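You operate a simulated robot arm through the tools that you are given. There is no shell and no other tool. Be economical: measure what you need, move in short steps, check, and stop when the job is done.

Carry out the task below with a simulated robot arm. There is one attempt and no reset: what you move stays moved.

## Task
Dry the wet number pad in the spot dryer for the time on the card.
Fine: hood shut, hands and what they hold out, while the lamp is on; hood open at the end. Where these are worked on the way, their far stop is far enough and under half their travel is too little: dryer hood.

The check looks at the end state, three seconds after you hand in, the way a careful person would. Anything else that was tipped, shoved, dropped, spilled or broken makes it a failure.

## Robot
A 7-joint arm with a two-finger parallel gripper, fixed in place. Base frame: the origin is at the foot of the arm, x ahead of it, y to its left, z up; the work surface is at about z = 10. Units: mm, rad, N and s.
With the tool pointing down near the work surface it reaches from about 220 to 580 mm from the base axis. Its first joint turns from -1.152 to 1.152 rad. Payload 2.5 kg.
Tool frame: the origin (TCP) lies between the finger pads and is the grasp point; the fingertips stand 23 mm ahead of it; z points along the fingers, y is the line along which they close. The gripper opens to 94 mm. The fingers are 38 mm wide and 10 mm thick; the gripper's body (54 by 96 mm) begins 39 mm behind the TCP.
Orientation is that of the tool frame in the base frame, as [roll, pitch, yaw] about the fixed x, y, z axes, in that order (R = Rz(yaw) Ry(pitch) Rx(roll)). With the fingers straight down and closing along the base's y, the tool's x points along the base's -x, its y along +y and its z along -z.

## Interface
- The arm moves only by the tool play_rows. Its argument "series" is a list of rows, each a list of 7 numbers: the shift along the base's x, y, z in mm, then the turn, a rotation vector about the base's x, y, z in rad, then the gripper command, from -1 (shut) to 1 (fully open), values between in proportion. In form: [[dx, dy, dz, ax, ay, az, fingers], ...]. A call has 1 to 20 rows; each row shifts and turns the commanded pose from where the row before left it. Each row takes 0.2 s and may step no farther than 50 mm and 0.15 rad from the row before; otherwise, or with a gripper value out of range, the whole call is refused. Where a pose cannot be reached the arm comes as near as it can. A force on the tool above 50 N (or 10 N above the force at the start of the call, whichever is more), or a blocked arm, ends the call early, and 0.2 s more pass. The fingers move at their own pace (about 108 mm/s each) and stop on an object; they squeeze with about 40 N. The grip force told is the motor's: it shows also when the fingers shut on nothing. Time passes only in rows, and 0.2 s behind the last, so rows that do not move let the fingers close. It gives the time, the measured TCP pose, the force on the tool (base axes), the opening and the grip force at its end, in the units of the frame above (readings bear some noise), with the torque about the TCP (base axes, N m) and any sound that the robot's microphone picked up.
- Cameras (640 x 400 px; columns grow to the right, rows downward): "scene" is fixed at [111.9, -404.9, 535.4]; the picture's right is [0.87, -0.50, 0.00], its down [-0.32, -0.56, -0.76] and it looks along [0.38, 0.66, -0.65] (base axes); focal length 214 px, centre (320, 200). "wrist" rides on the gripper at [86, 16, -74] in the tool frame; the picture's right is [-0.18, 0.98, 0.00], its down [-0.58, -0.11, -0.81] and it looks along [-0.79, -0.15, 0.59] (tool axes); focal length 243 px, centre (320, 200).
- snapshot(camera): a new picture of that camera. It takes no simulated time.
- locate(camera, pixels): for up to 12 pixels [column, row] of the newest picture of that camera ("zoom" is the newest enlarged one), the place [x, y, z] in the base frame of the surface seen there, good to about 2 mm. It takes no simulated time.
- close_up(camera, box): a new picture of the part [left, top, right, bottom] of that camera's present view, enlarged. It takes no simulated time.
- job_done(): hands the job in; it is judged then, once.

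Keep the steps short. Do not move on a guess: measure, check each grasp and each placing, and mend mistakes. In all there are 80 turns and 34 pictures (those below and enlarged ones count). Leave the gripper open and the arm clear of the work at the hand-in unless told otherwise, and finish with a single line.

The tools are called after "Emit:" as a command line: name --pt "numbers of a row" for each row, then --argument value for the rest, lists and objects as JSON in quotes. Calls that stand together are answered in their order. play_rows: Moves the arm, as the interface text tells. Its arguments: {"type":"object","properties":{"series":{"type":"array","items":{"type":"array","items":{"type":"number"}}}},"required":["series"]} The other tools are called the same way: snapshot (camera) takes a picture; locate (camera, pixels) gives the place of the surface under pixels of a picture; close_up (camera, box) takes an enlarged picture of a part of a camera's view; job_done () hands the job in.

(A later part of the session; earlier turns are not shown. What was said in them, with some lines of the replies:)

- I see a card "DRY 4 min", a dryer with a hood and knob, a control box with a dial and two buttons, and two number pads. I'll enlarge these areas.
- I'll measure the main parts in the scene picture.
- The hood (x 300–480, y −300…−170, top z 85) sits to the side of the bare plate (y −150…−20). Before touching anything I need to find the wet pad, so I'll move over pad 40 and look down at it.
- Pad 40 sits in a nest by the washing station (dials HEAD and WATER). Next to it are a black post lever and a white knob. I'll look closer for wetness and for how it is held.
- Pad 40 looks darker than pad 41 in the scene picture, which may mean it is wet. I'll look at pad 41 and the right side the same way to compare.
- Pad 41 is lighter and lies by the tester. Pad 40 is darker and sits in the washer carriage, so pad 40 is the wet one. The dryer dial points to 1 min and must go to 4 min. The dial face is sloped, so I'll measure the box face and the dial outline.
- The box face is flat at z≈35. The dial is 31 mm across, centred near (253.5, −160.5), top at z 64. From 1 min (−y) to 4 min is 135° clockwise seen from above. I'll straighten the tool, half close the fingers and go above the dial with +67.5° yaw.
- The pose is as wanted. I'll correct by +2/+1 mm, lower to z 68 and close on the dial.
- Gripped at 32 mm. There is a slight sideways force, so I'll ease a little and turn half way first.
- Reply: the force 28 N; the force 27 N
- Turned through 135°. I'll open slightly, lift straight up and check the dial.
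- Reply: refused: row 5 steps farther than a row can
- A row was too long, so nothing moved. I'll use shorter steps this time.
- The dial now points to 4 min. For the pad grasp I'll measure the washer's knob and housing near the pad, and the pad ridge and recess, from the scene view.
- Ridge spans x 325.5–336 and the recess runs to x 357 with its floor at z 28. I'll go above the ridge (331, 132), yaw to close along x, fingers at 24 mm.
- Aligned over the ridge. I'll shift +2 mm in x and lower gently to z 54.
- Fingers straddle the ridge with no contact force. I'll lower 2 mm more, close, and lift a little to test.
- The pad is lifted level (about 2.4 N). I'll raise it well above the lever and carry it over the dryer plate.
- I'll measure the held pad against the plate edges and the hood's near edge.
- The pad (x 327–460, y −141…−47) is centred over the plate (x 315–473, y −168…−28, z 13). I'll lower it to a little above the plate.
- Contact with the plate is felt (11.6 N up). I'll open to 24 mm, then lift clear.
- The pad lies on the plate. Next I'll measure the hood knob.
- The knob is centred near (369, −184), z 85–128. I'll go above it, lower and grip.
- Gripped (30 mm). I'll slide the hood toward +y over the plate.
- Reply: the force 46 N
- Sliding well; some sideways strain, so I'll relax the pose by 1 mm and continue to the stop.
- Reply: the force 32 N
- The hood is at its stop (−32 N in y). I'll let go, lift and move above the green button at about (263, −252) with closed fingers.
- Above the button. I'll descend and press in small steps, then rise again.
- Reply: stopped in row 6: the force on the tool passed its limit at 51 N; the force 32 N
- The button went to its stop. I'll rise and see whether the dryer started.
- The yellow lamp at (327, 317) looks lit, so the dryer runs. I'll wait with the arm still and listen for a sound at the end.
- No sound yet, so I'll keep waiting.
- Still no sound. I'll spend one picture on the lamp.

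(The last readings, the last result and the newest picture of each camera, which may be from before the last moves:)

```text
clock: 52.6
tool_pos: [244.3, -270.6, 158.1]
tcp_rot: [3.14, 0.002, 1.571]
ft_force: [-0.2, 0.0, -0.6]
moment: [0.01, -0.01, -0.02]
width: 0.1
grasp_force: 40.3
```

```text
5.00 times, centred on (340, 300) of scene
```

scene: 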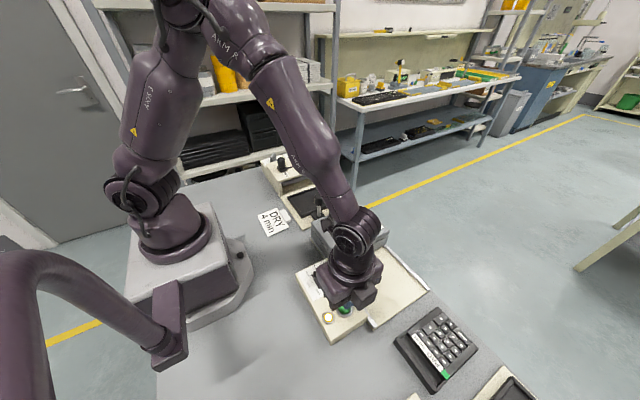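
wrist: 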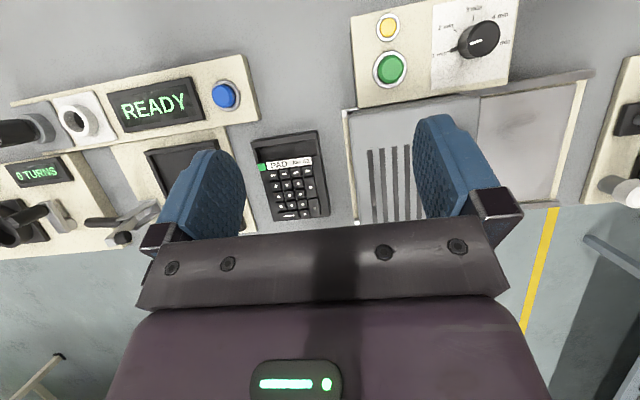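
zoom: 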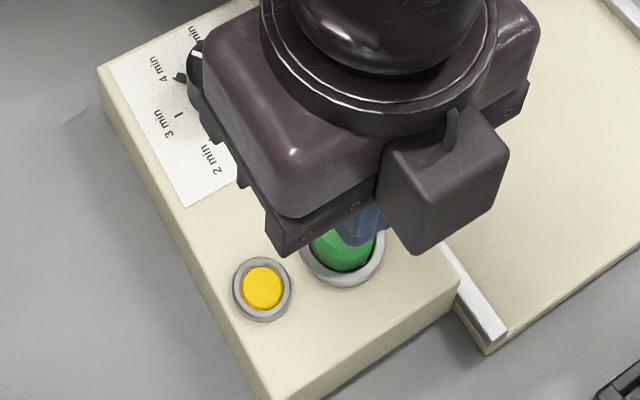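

At 40 s the lamp was pale (lit). It is now plain amber as at the start, so the run has ended. I'll wait about 8 s more to be safe before touching the hood.

Emit:
play_rows --pt "0 0 0 0 0 0 -1" --pt "0 0 0 0 0 0 -1" --pt "0 0 0 0 0 0 -1" --pt "0 0 0 0 0 0 -1" --pt "0 0 0 0 0 0 -1" --pt "0 0 0 0 0 0 -1" --pt "0 0 0 0 0 0 -1" --pt "0 0 0 0 0 0 -1" --pt "0 0 0 0 0 0 -1" --pt "0 0 0 0 0 0 -1" --pt "0 0 0 0 0 0 -1" --pt "0 0 0 0 0 0 -1" --pt "0 0 0 0 0 0 -1" --pt "0 0 0 0 0 0 -1" --pt "0 0 0 0 0 0 -1" --pt "0 0 0 0 0 0 -1" --pt "0 0 0 0 0 0 -1" --pt "0 0 0 0 0 0 -1" --pt "0 0 0 0 0 0 -1" --pt "0 0 0 0 0 0 -1"

Emit:
play_rows --pt "0 0 40 0 0 0 -1" --pt "18 35 0 0 0 0 0.06" --pt "18 35 0 0 0 0 0.06" --pt "18 35 0 0 0 0 0.06" --pt "18 35 0 0 0 0 0.06" --pt "18 35 0 0 0 0 0.06" --pt "18 35 0 0 0 0 0.06" --pt "18 35 0 0 0 0 0.06" --pt "0 0 0 0 0 0 0.06" --pt "0 0 0 0 0 0 0.06" --pt "0 0 0 0 0 0 0.06" --pt "0 0 0 0 0 0 0.06" --pt "0 0 0 0 0 0 0.06" --pt "0 0 0 0 0 0 0.06" --pt "0 0 0 0 0 0 0.06" --pt "0 0 0 0 0 0 0.06" --pt "0 0 0 0 0 0 0.06"

```text
clock: 56.8
tool_pos: [243.7, -270.5, 157.7]
tcp_rot: [3.14, 0.003, 1.571]
ft_force: [0.7, -0.2, 0.0]
moment: [-0.01, -0.01, -0.03]
width: 0.2
grasp_force: 40.0
```

```text
clock: 60.4
tool_pos: [364.6, -23.7, 196.6]
tcp_rot: [3.14, 0.002, 1.571]
ft_force: [-0.8, 0.8, -0.7]
moment: [0.01, -0.01, 0.01]
width: 49.9
grasp_force: 0.0
```

The lamp is now in clear view. One enlarged picture lets me compare it with the unlit one at the start.

Emit:
close_up --camera "scene" --box '[280, 220, 440, 350]'

Emit:
locate --camera "zoom" --pixels '[[280, 70], [100, 60]]'

```text
3.08 times, centred on (360, 285) of scene
```

zoom: 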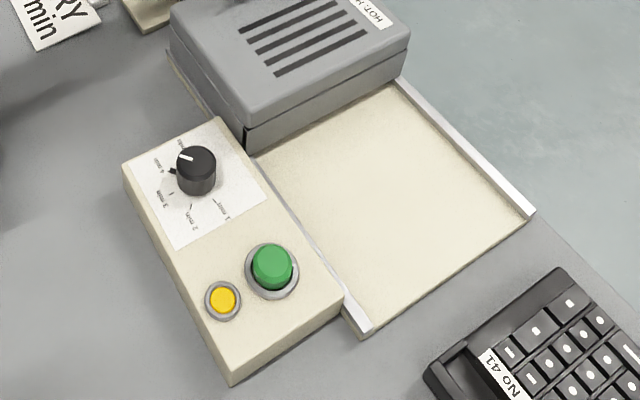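

```text
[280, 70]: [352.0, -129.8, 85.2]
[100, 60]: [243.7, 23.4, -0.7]
```

The lamp is off, same as at the start. I'll lower onto the knob, grip it and slide the hood open toward −y.

Emit:
play_rows --pt "5 -3 -30 0 0 0 0.06" --pt "0 0 -30 0 0 0 0.06" --pt "0 0 -22 0 0 0 0.06" --pt "0 0 0 0 0 0 0.06" --pt "0 0 0 0 0 0 -0.7" --pt "0 0 0 0 0 0 -0.7" --pt "0 0 0 0 0 0 -0.7"

```text
clock: 62.0
tool_pos: [370.8, -30.6, 113.6]
tcp_rot: [-3.136, 0.0, 1.568]
ft_force: [-27.7, -1.2, 3.0]
moment: [1.02, -0.9, -0.02]
width: 30.1
grasp_force: 44.9
```

Emit:
play_rows --pt "-0.6 -10 0 0 0 0 -0.7" --pt "0 -15 0 0 0 0 -0.7" --pt "0 -20 0 0 0 0 -0.7" --pt "0 -20 0 0 0 0 -0.7" --pt "0 -20 0 0 0 0 -0.7" --pt "0 -20 0 0 0 0 -0.7" --pt "0 -15 0 0 0 0 -0.7" --pt "0 -12 0 0 0 0 -0.7" --pt "0 -10 0 0 0 0 -0.7" --pt "0 0 0 0 0 0 -0.7"

```text
clock: 64.2
tool_pos: [369.8, -171.6, 113.9]
tcp_rot: [-3.139, -0.001, 1.568]
ft_force: [-36.4, 0.5, 32.4]
moment: [-0.05, -0.61, -0.21]
width: 30.0
grasp_force: 45.1
```

Emit:
play_rows --pt "-0.8 -5 0.8 0 0 0 -0.7" --pt "0 -4 0 0 0 0 -0.7" --pt "0 -4 0 0 0 0 -0.7" --pt "0 -4 0 0 0 0 -0.7" --pt "0 -3 0 0 0 0 -0.7" --pt "0 0 0 0 0 0 -0.7"

```text
clock: 65.6
tool_pos: [370.4, -186.1, 113.4]
tcp_rot: [-3.138, -0.011, 1.575]
ft_force: [-9.4, 30.9, -10.8]
moment: [0.08, -0.96, -0.04]
width: 29.7
grasp_force: 45.5
```

The hood is at its open stop (+31 N in y). I'll relax, let go, lift and move clear with the gripper open.

Emit:
play_rows --pt "0 4 0 0 0 0 -0.7" --pt "0 0 0 0 0 0 0.06" --pt "0 0 0 0 0 0 0.06" --pt "0 0 35 0 0 0 0.06" --pt "0 0 45 0 0 0 0.06" --pt "0 0 45 0 0 0 1" --pt "-30 25 25 0 0 0 1" --pt "-30 30 20 0 0 0 1" --pt "-30 30 20 0 0 0 1" --pt "0 40 20 0 0 0 1" --pt "0 40 0 0 0 0 1" --pt "0 40 0 0 0 0 1" --pt "0 0 0 0 0 0 1"

Emit:
snapshot --camera "scene"

Emit:
locate --camera "scene" --pixels '[[368, 244], [345, 262], [340, 235], [328, 244]]'

```text
clock: 68.4
tool_pos: [279.0, 19.0, 324.6]
tcp_rot: [3.14, 0.002, 1.57]
ft_force: [-0.3, -0.1, -0.7]
moment: [0.02, -0.02, 0.01]
width: 94.0
grasp_force: 0.1
```

```text
0 pictures are left
```

scene: 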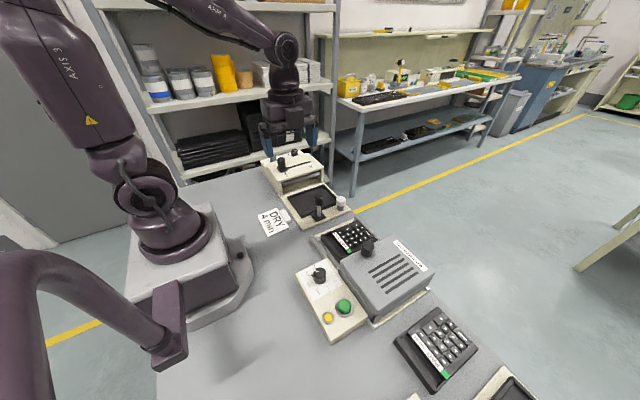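

```text
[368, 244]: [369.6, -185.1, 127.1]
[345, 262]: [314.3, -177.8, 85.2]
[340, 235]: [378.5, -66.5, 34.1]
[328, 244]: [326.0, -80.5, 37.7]
```

The hood is open again (knob back at y −185) and pad 40 lies on the dryer plate. The dial is at 4 min, the lamp is off, and the arm is clear with the gripper open. I'll hand in.

Emit:
job_done

```text
The job is handed in.
```

I put pad No 40 in the dryer for one run on the 4 min setting with the hood shut, then opened the hood; I took pad 40 as the wet one because it was darker and sat in the washer, and judged the run complete from the lamp going out.
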